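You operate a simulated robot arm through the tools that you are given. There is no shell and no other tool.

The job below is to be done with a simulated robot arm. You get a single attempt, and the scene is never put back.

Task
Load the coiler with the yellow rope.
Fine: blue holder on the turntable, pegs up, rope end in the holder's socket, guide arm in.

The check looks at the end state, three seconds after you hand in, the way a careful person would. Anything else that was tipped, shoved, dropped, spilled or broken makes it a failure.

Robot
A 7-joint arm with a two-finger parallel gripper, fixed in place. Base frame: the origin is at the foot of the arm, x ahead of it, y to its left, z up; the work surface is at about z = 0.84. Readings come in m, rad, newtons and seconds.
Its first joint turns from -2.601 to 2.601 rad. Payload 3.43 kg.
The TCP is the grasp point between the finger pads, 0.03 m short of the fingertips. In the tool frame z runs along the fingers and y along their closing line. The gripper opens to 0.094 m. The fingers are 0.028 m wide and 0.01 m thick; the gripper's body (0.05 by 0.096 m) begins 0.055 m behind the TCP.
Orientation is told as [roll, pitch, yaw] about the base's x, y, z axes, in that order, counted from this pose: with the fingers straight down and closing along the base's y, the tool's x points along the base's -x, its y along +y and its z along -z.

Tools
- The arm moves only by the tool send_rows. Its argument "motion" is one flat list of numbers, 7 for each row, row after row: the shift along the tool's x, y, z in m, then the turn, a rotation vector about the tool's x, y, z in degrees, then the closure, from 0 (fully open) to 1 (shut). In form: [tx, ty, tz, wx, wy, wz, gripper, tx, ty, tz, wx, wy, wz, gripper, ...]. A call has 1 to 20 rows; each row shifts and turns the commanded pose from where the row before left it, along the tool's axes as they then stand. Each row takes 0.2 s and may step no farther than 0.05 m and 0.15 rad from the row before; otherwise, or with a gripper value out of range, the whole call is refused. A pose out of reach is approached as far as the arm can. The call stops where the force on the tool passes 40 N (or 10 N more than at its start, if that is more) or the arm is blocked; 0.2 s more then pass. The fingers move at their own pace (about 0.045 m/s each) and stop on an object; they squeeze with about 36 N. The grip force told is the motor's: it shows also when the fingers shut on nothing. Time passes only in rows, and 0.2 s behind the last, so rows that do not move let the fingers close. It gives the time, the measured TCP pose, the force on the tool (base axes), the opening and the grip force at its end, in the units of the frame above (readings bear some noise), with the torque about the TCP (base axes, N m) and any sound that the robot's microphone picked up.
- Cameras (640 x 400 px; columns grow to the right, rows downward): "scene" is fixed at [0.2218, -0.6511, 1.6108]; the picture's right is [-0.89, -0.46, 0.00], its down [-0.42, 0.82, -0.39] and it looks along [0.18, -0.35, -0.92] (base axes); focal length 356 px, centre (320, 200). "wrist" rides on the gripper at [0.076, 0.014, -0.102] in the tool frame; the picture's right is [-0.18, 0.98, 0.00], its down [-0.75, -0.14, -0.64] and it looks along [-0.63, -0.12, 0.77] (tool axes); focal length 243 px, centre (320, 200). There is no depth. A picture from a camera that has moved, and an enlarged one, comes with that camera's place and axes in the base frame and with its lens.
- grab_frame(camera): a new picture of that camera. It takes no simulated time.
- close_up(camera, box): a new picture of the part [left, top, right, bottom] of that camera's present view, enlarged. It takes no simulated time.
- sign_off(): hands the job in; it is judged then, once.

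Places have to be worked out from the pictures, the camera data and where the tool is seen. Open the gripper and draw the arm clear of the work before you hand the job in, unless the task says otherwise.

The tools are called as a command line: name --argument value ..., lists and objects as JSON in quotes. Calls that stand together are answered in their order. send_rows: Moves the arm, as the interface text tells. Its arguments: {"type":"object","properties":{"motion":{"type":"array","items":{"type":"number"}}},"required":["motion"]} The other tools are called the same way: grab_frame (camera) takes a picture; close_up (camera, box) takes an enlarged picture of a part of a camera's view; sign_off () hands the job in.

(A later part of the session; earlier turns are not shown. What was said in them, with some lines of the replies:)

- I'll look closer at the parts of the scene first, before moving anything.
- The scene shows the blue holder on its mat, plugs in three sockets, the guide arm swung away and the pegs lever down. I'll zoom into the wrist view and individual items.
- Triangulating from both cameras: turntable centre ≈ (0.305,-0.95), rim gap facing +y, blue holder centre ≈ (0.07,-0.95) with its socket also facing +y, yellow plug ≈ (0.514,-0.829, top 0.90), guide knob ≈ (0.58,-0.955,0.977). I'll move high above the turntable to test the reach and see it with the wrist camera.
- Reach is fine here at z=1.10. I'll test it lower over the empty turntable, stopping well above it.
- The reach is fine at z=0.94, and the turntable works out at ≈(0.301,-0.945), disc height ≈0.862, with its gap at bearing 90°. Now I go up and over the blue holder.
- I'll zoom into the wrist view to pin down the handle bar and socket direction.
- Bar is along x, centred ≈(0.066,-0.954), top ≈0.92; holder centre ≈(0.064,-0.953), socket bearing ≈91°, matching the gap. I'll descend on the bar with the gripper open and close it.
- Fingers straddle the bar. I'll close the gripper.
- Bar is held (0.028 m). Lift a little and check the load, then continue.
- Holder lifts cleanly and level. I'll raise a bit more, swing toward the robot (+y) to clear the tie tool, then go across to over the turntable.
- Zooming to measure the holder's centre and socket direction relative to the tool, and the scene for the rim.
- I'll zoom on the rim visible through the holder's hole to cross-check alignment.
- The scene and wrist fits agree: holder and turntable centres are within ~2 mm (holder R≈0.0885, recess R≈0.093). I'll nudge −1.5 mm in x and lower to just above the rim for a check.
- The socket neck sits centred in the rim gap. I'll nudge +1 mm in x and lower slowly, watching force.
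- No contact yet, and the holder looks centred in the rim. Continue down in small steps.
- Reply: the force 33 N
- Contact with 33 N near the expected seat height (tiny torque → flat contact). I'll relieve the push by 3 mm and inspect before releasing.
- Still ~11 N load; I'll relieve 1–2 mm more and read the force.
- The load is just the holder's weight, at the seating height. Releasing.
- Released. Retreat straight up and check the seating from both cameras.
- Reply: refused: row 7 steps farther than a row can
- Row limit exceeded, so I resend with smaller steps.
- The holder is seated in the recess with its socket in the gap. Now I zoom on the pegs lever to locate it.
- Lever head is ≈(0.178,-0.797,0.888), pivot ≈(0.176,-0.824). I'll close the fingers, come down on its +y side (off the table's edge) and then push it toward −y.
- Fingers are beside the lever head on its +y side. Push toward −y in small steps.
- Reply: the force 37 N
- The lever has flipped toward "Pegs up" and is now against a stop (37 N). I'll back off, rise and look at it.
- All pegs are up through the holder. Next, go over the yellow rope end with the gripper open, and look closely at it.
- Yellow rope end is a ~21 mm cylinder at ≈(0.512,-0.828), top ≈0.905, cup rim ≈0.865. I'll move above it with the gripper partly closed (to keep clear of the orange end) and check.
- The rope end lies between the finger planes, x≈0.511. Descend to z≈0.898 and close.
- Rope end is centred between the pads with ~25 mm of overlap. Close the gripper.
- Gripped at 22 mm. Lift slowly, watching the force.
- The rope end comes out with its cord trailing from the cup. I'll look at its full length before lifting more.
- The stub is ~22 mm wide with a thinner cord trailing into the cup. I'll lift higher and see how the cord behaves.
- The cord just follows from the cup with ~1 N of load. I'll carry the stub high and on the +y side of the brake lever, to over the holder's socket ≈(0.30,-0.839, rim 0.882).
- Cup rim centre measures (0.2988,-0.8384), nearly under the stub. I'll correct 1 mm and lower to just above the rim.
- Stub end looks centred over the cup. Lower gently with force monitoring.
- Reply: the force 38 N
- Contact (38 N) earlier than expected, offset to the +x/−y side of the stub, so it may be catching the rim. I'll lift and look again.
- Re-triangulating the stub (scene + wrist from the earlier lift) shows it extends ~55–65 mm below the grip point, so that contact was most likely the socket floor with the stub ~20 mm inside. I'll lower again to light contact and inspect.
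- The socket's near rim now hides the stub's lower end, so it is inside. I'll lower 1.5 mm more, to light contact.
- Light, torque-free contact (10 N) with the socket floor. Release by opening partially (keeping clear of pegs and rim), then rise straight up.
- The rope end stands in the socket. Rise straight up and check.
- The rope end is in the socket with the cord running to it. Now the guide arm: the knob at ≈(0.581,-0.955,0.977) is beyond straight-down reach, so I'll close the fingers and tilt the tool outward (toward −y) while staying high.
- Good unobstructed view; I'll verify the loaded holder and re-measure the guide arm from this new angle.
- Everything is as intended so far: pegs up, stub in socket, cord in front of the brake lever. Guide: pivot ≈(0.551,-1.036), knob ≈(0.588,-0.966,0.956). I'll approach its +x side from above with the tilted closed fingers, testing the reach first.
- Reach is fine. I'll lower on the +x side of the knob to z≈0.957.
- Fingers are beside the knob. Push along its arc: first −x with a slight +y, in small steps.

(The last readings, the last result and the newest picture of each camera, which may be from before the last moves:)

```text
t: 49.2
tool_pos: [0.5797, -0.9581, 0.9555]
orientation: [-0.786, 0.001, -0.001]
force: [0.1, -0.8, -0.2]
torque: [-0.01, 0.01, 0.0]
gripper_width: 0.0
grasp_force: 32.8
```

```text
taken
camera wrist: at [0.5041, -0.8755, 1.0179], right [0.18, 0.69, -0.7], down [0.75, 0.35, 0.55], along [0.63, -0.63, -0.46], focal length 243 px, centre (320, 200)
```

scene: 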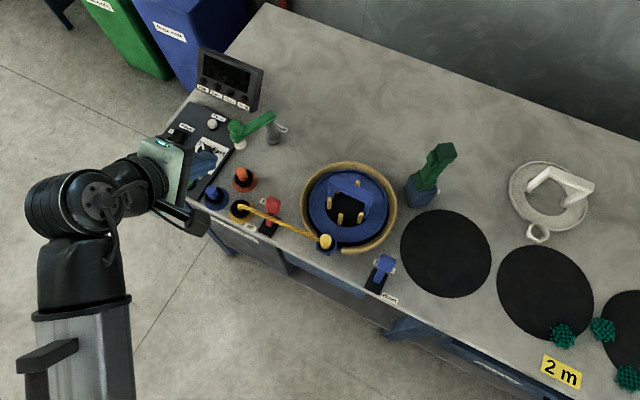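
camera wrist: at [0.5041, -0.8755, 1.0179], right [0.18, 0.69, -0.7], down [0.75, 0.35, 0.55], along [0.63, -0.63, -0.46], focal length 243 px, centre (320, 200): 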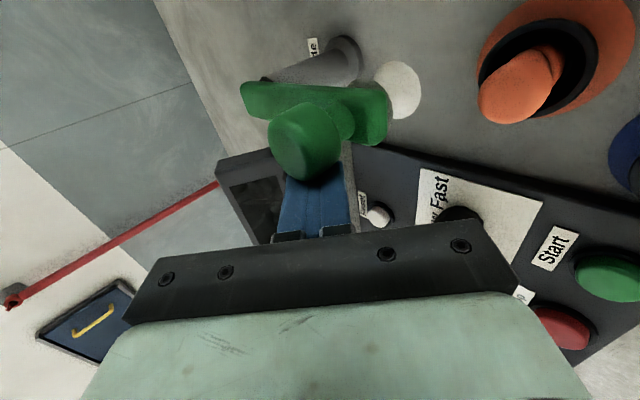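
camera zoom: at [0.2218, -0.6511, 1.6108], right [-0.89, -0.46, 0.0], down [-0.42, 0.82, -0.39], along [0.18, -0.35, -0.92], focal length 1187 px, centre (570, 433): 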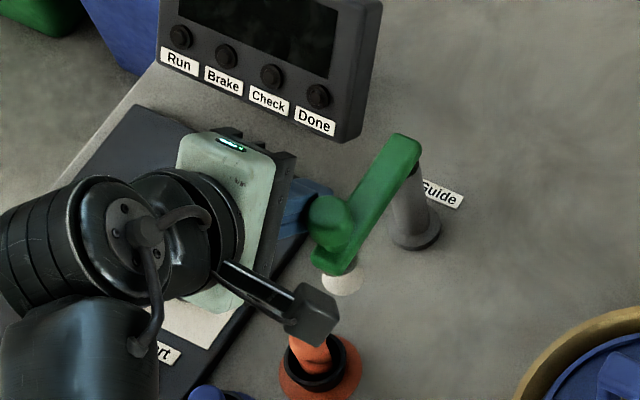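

The arm swings freely. Continue along the arc.

send_rows --motion '[0.0107, 0.0018, -0.0018, 0, 0, 0, 1, 0.0107, 0.0016, -0.0016, 0, 0, 0, 1, 0.011, -0.0003, 0.0003, 0, 0, 0, 1, 0.011, -0.0003, 0.0003, 0, 0, 0, 1, 0.0105, -0.0021, 0.0021, 0, 0, 0, 1, 0.0105, -0.0025, 0.0025, 0, 0, 0, 1]'

close_up --camera "scene" --box '[185, 80, 345, 200]'

grab_frame --camera "wrist"

```text
t: 50.8
tool_pos: [0.5237, -0.9578, 0.9559]
orientation: [-0.787, -0.013, 0.009]
force: [8.6, 8.5, 2.5]
torque: [0.11, -0.11, 0.13]
gripper_width: 0.0
grasp_force: 32.9
stopped in row 6: the force on the tool passed its limit at 43 N (the readings are from after the stop); the commanded pose is now the measured one
```

```text
3.33 times, centred on (265, 140) of scene
camera zoom: at [0.2218, -0.6511, 1.6108], right [-0.89, -0.46, 0.0], down [-0.42, 0.82, -0.39], along [0.18, -0.35, -0.92], focal length 1187 px, centre (503, 400)
```

zoom: 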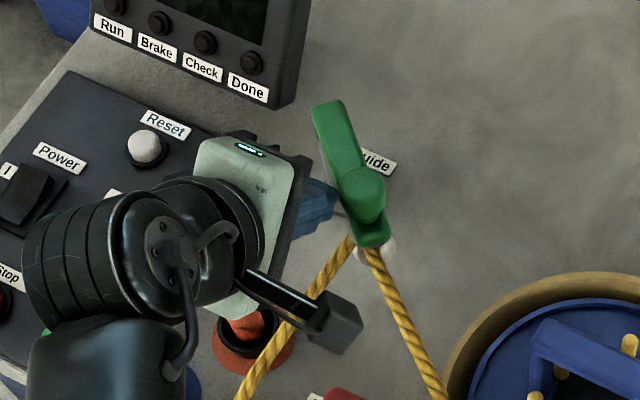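

```text
taken
camera wrist: at [0.4469, -0.8762, 1.017], right [0.19, 0.7, -0.69], down [0.74, 0.36, 0.56], along [0.64, -0.62, -0.45], focal length 243 px, centre (320, 200)
```

wrist: 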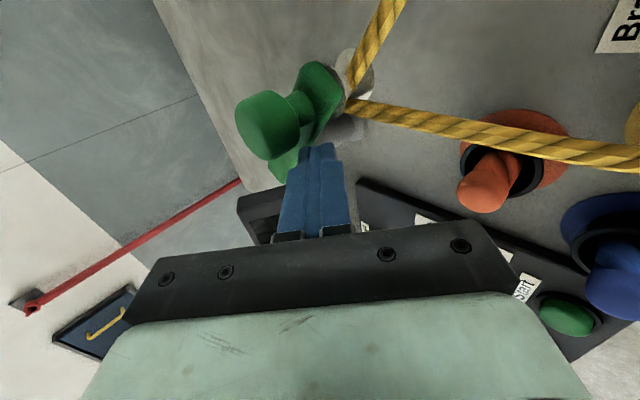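

The guide has caught the rope (it now runs via the guide's roller to the socket), and the arm came up against a stop. I'll back off a little and inspect the arm angle.

send_rows --motion '[-0.015, 0.007, -0.007, 0, 0, 0, 1, -0.015, 0.007, -0.007, 0, 0, 0, 1, -0.01, 0.01, -0.01, 0, 0, 0, 1, 0, 0, 0, 0, 0, 0, 1]'

close_up --camera "scene" --box '[205, 90, 365, 260]'

grab_frame --camera "wrist"

grab_frame --camera "scene"

```text
t: 51.8
tool_pos: [0.5626, -0.925, 0.9573]
orientation: [-0.785, -0.01, 0.01]
force: [-0.4, -0.6, -0.2]
torque: [-0.03, -0.02, 0.0]
gripper_width: 0.0
grasp_force: 33.1
```

```text
2.35 times, centred on (285, 175) of scene
camera zoom: at [0.2218, -0.6511, 1.6108], right [-0.89, -0.46, 0.0], down [-0.42, 0.82, -0.39], along [0.18, -0.35, -0.92], focal length 838 px, centre (402, 259)
```

zoom: 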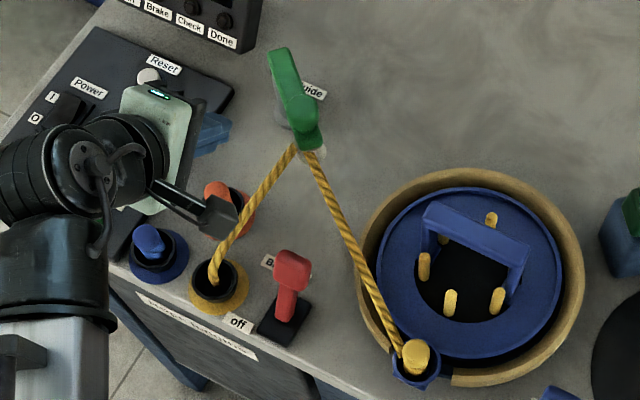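

```text
taken
camera wrist: at [0.4852, -0.843, 1.0178], right [0.19, 0.7, -0.69], down [0.75, 0.36, 0.56], along [0.64, -0.62, -0.45], focal length 243 px, centre (320, 200)
```

wrist: 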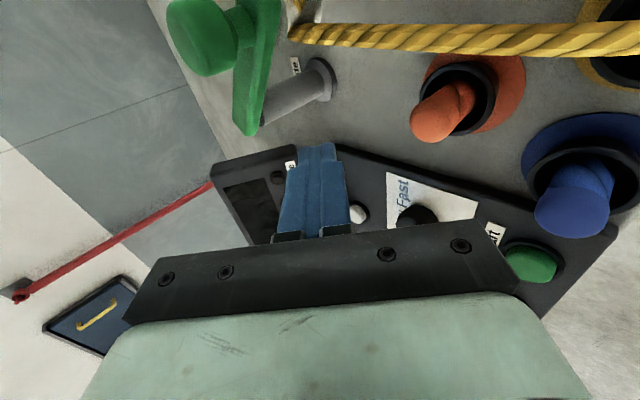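

```text
taken
```

scene: 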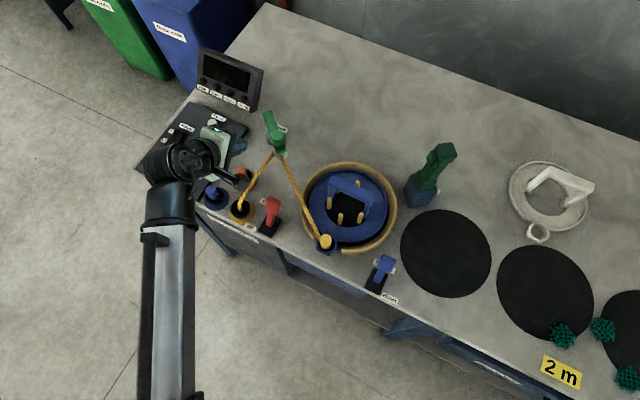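

Rope now runs cup → guide → socket, and the arm sits near bearing ~136°. To be sure it's fully in, I'll push it once more along the tangent, gently.

send_rows --motion '[0.0125, -0.0075, 0.0075, 0, 0, 0, 1, 0.0125, -0.0075, 0.0075, 0, 0, 0, 1, 0.0115, -0.0075, 0.0075, 0, 0, 0, 1, 0.003, -0.0021, 0.0021, 0, 0, 0, 1, 0.003, -0.0021, 0.0021, 0, 0, 0, 1]'

close_up --camera "scene" --box '[205, 90, 365, 260]'

```text
t: 53.0
tool_pos: [0.5226, -0.9593, 0.9562]
orientation: [-0.784, -0.014, 0.012]
force: [21.5, 31.7, 6.8]
torque: [0.48, -0.32, 0.1]
gripper_width: 0.0
grasp_force: 33.2
```

```text
2.35 times, centred on (285, 175) of scene
camera zoom: at [0.2218, -0.6511, 1.6108], right [-0.89, -0.46, 0.0], down [-0.42, 0.82, -0.39], along [0.18, -0.35, -0.92], focal length 838 px, centre (402, 259)
```

zoom: 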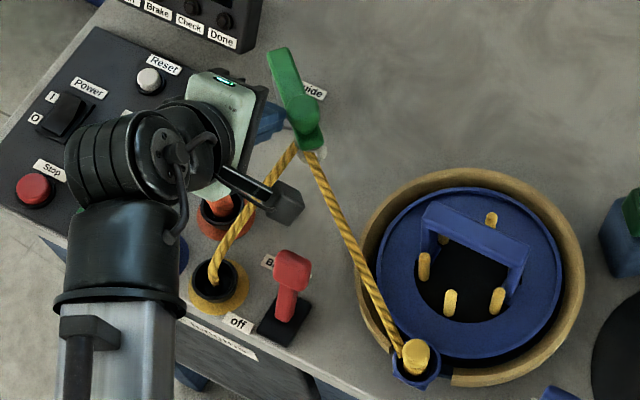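

A firm stop along the tangent (39 N, no movement), so the guide arm is fully in. Now I back off, rise, return to upright and open the gripper away from the work.

send_rows --motion '[-0.015, 0.007, -0.007, 0, 0, 0, 1, -0.02, 0.007, -0.007, 0, 0, 0, 1, -0.01, 0.01, -0.01, 0, 0, 0, 1, 0, -0.0283, -0.0283, 0, 0, 0, 1, 0, -0.0283, -0.0283, 0, 0, 0, 1, 0, -0.0283, -0.0283, 0, 0, 0, 1, 0, -0.0283, -0.0283, 0, 0, 0, 1, 0, 0, -0.04, 0, 0, 0, 1, 0, 0, -0.04, 0, 0, 0, 1, 0, 0.02, -0.04, 0, 0, 0, 1, 0, 0, 0, -7.5, 0, 0, 1, 0, 0, 0, -7.5, 0, 0, 1, 0, 0, 0, -7.5, 0, 0, 1, 0, 0, 0, -7.5, 0, 0, 1, 0, 0, 0, -7.5, 0, 0, 1, 0, 0, 0, -7.5, 0, 0, 1, 0, 0, 0, 0, 0, 0, 0.5, 0, 0, 0, 0, 0, 0, 0, 0, 0, 0, 0, 0, 0, 0, 0, 0, 0, 0, 0, 0, 0]'

grab_frame --camera "scene"

close_up --camera "scene" --box '[205, 90, 415, 300]'

grab_frame --camera "wrist"

```text
t: 57.2
tool_pos: [0.5615, -0.8287, 1.186]
orientation: [0.001, -0.01, 0.009]
force: [0.0, 0.8, 0.7]
torque: [0.02, 0.0, 0.0]
gripper_width: 0.085
grasp_force: 0.0
```

```text
taken
```

scene: 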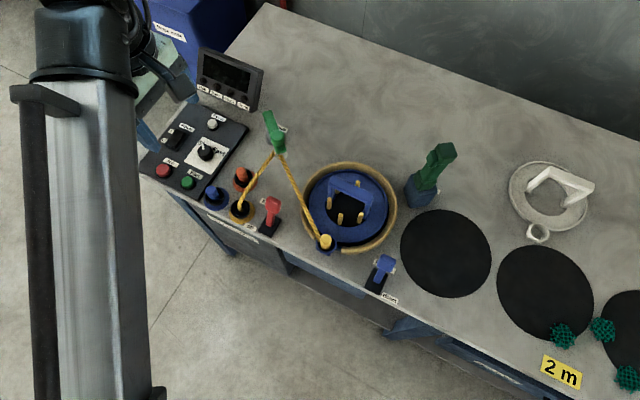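

```text
1.90 times, centred on (310, 195) of scene
camera zoom: at [0.2218, -0.6511, 1.6108], right [-0.89, -0.46, 0.0], down [-0.42, 0.82, -0.39], along [0.18, -0.35, -0.92], focal length 678 px, centre (339, 210)
```

zoom: 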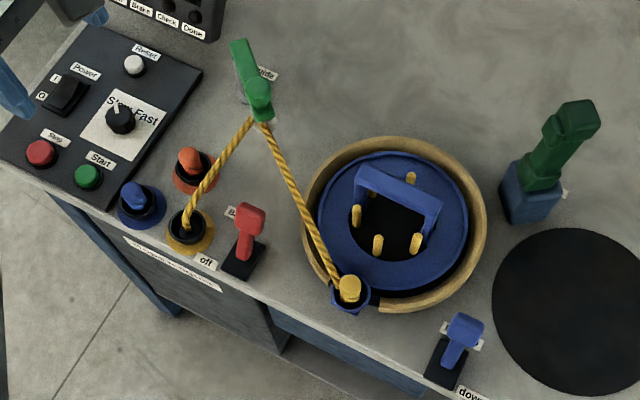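

```text
taken
camera wrist: at [0.4851, -0.8161, 1.2881], right [0.18, 0.98, 0.0], down [0.75, -0.13, 0.65], along [0.64, -0.11, -0.76], focal length 243 px, centre (320, 200)
```

wrist: 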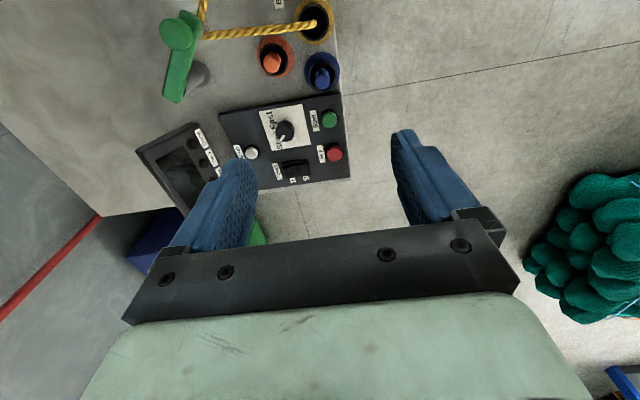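

Final check with zooms on the socket, pegs lever and panel before handing in.

close_up --camera "scene" --box '[295, 155, 405, 305]'

close_up --camera "scene" --box '[140, 90, 300, 240]'

```text
2.67 times, centred on (350, 230) of scene
camera zoom: at [0.2218, -0.6511, 1.6108], right [-0.89, -0.46, 0.0], down [-0.42, 0.82, -0.39], along [0.18, -0.35, -0.92], focal length 950 px, centre (240, 120)
```

zoom: 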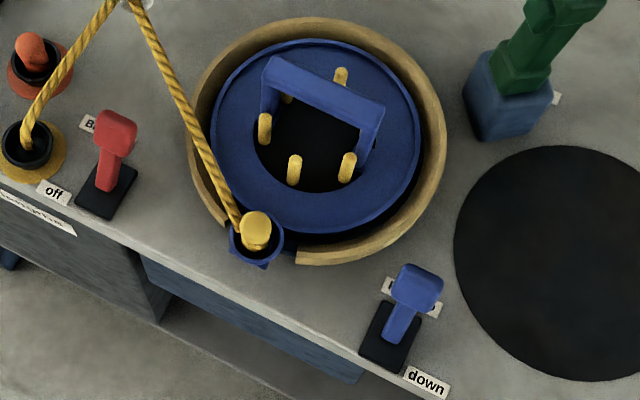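

```text
2.67 times, centred on (220, 165) of scene
camera zoom: at [0.2218, -0.6511, 1.6108], right [-0.89, -0.46, 0.0], down [-0.42, 0.82, -0.39], along [0.18, -0.35, -0.92], focal length 950 px, centre (587, 293)
```

zoom: 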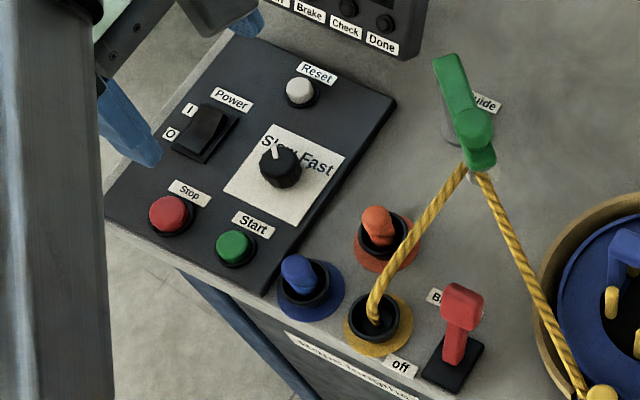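

The pictures show the blue holder seated on the turntable with its pegs up, the yellow rope end in its socket, and the guide arm in. Nothing else has moved, the gripper is open and the arm is clear. I'm handing in.

sign_off

```text
The job is handed in.
```

The coiler is loaded with the yellow rope and handed in. The judge's result did not come back to me.

- **Holder:** the blue holder sits in the turntable recess, with its socket in the gap in the rim.
- **Pegs:** the lever is pushed over to "Pegs up", and the yellow pegs show up through the holder.
- **Rope end:** the yellow rope end stands in the holder's socket. It stopped on what I took to be the socket floor, under light, even contact.
- **Guide arm:** it is swung in against a firm stop and has caught the rope. The rope now runs from its cup, round the guide, to the socket.

In the final pictures nothing else looked moved or tipped. I left the brake lever at "on" and did not touch the control panel. The gripper is open and the arm is clear of the work.
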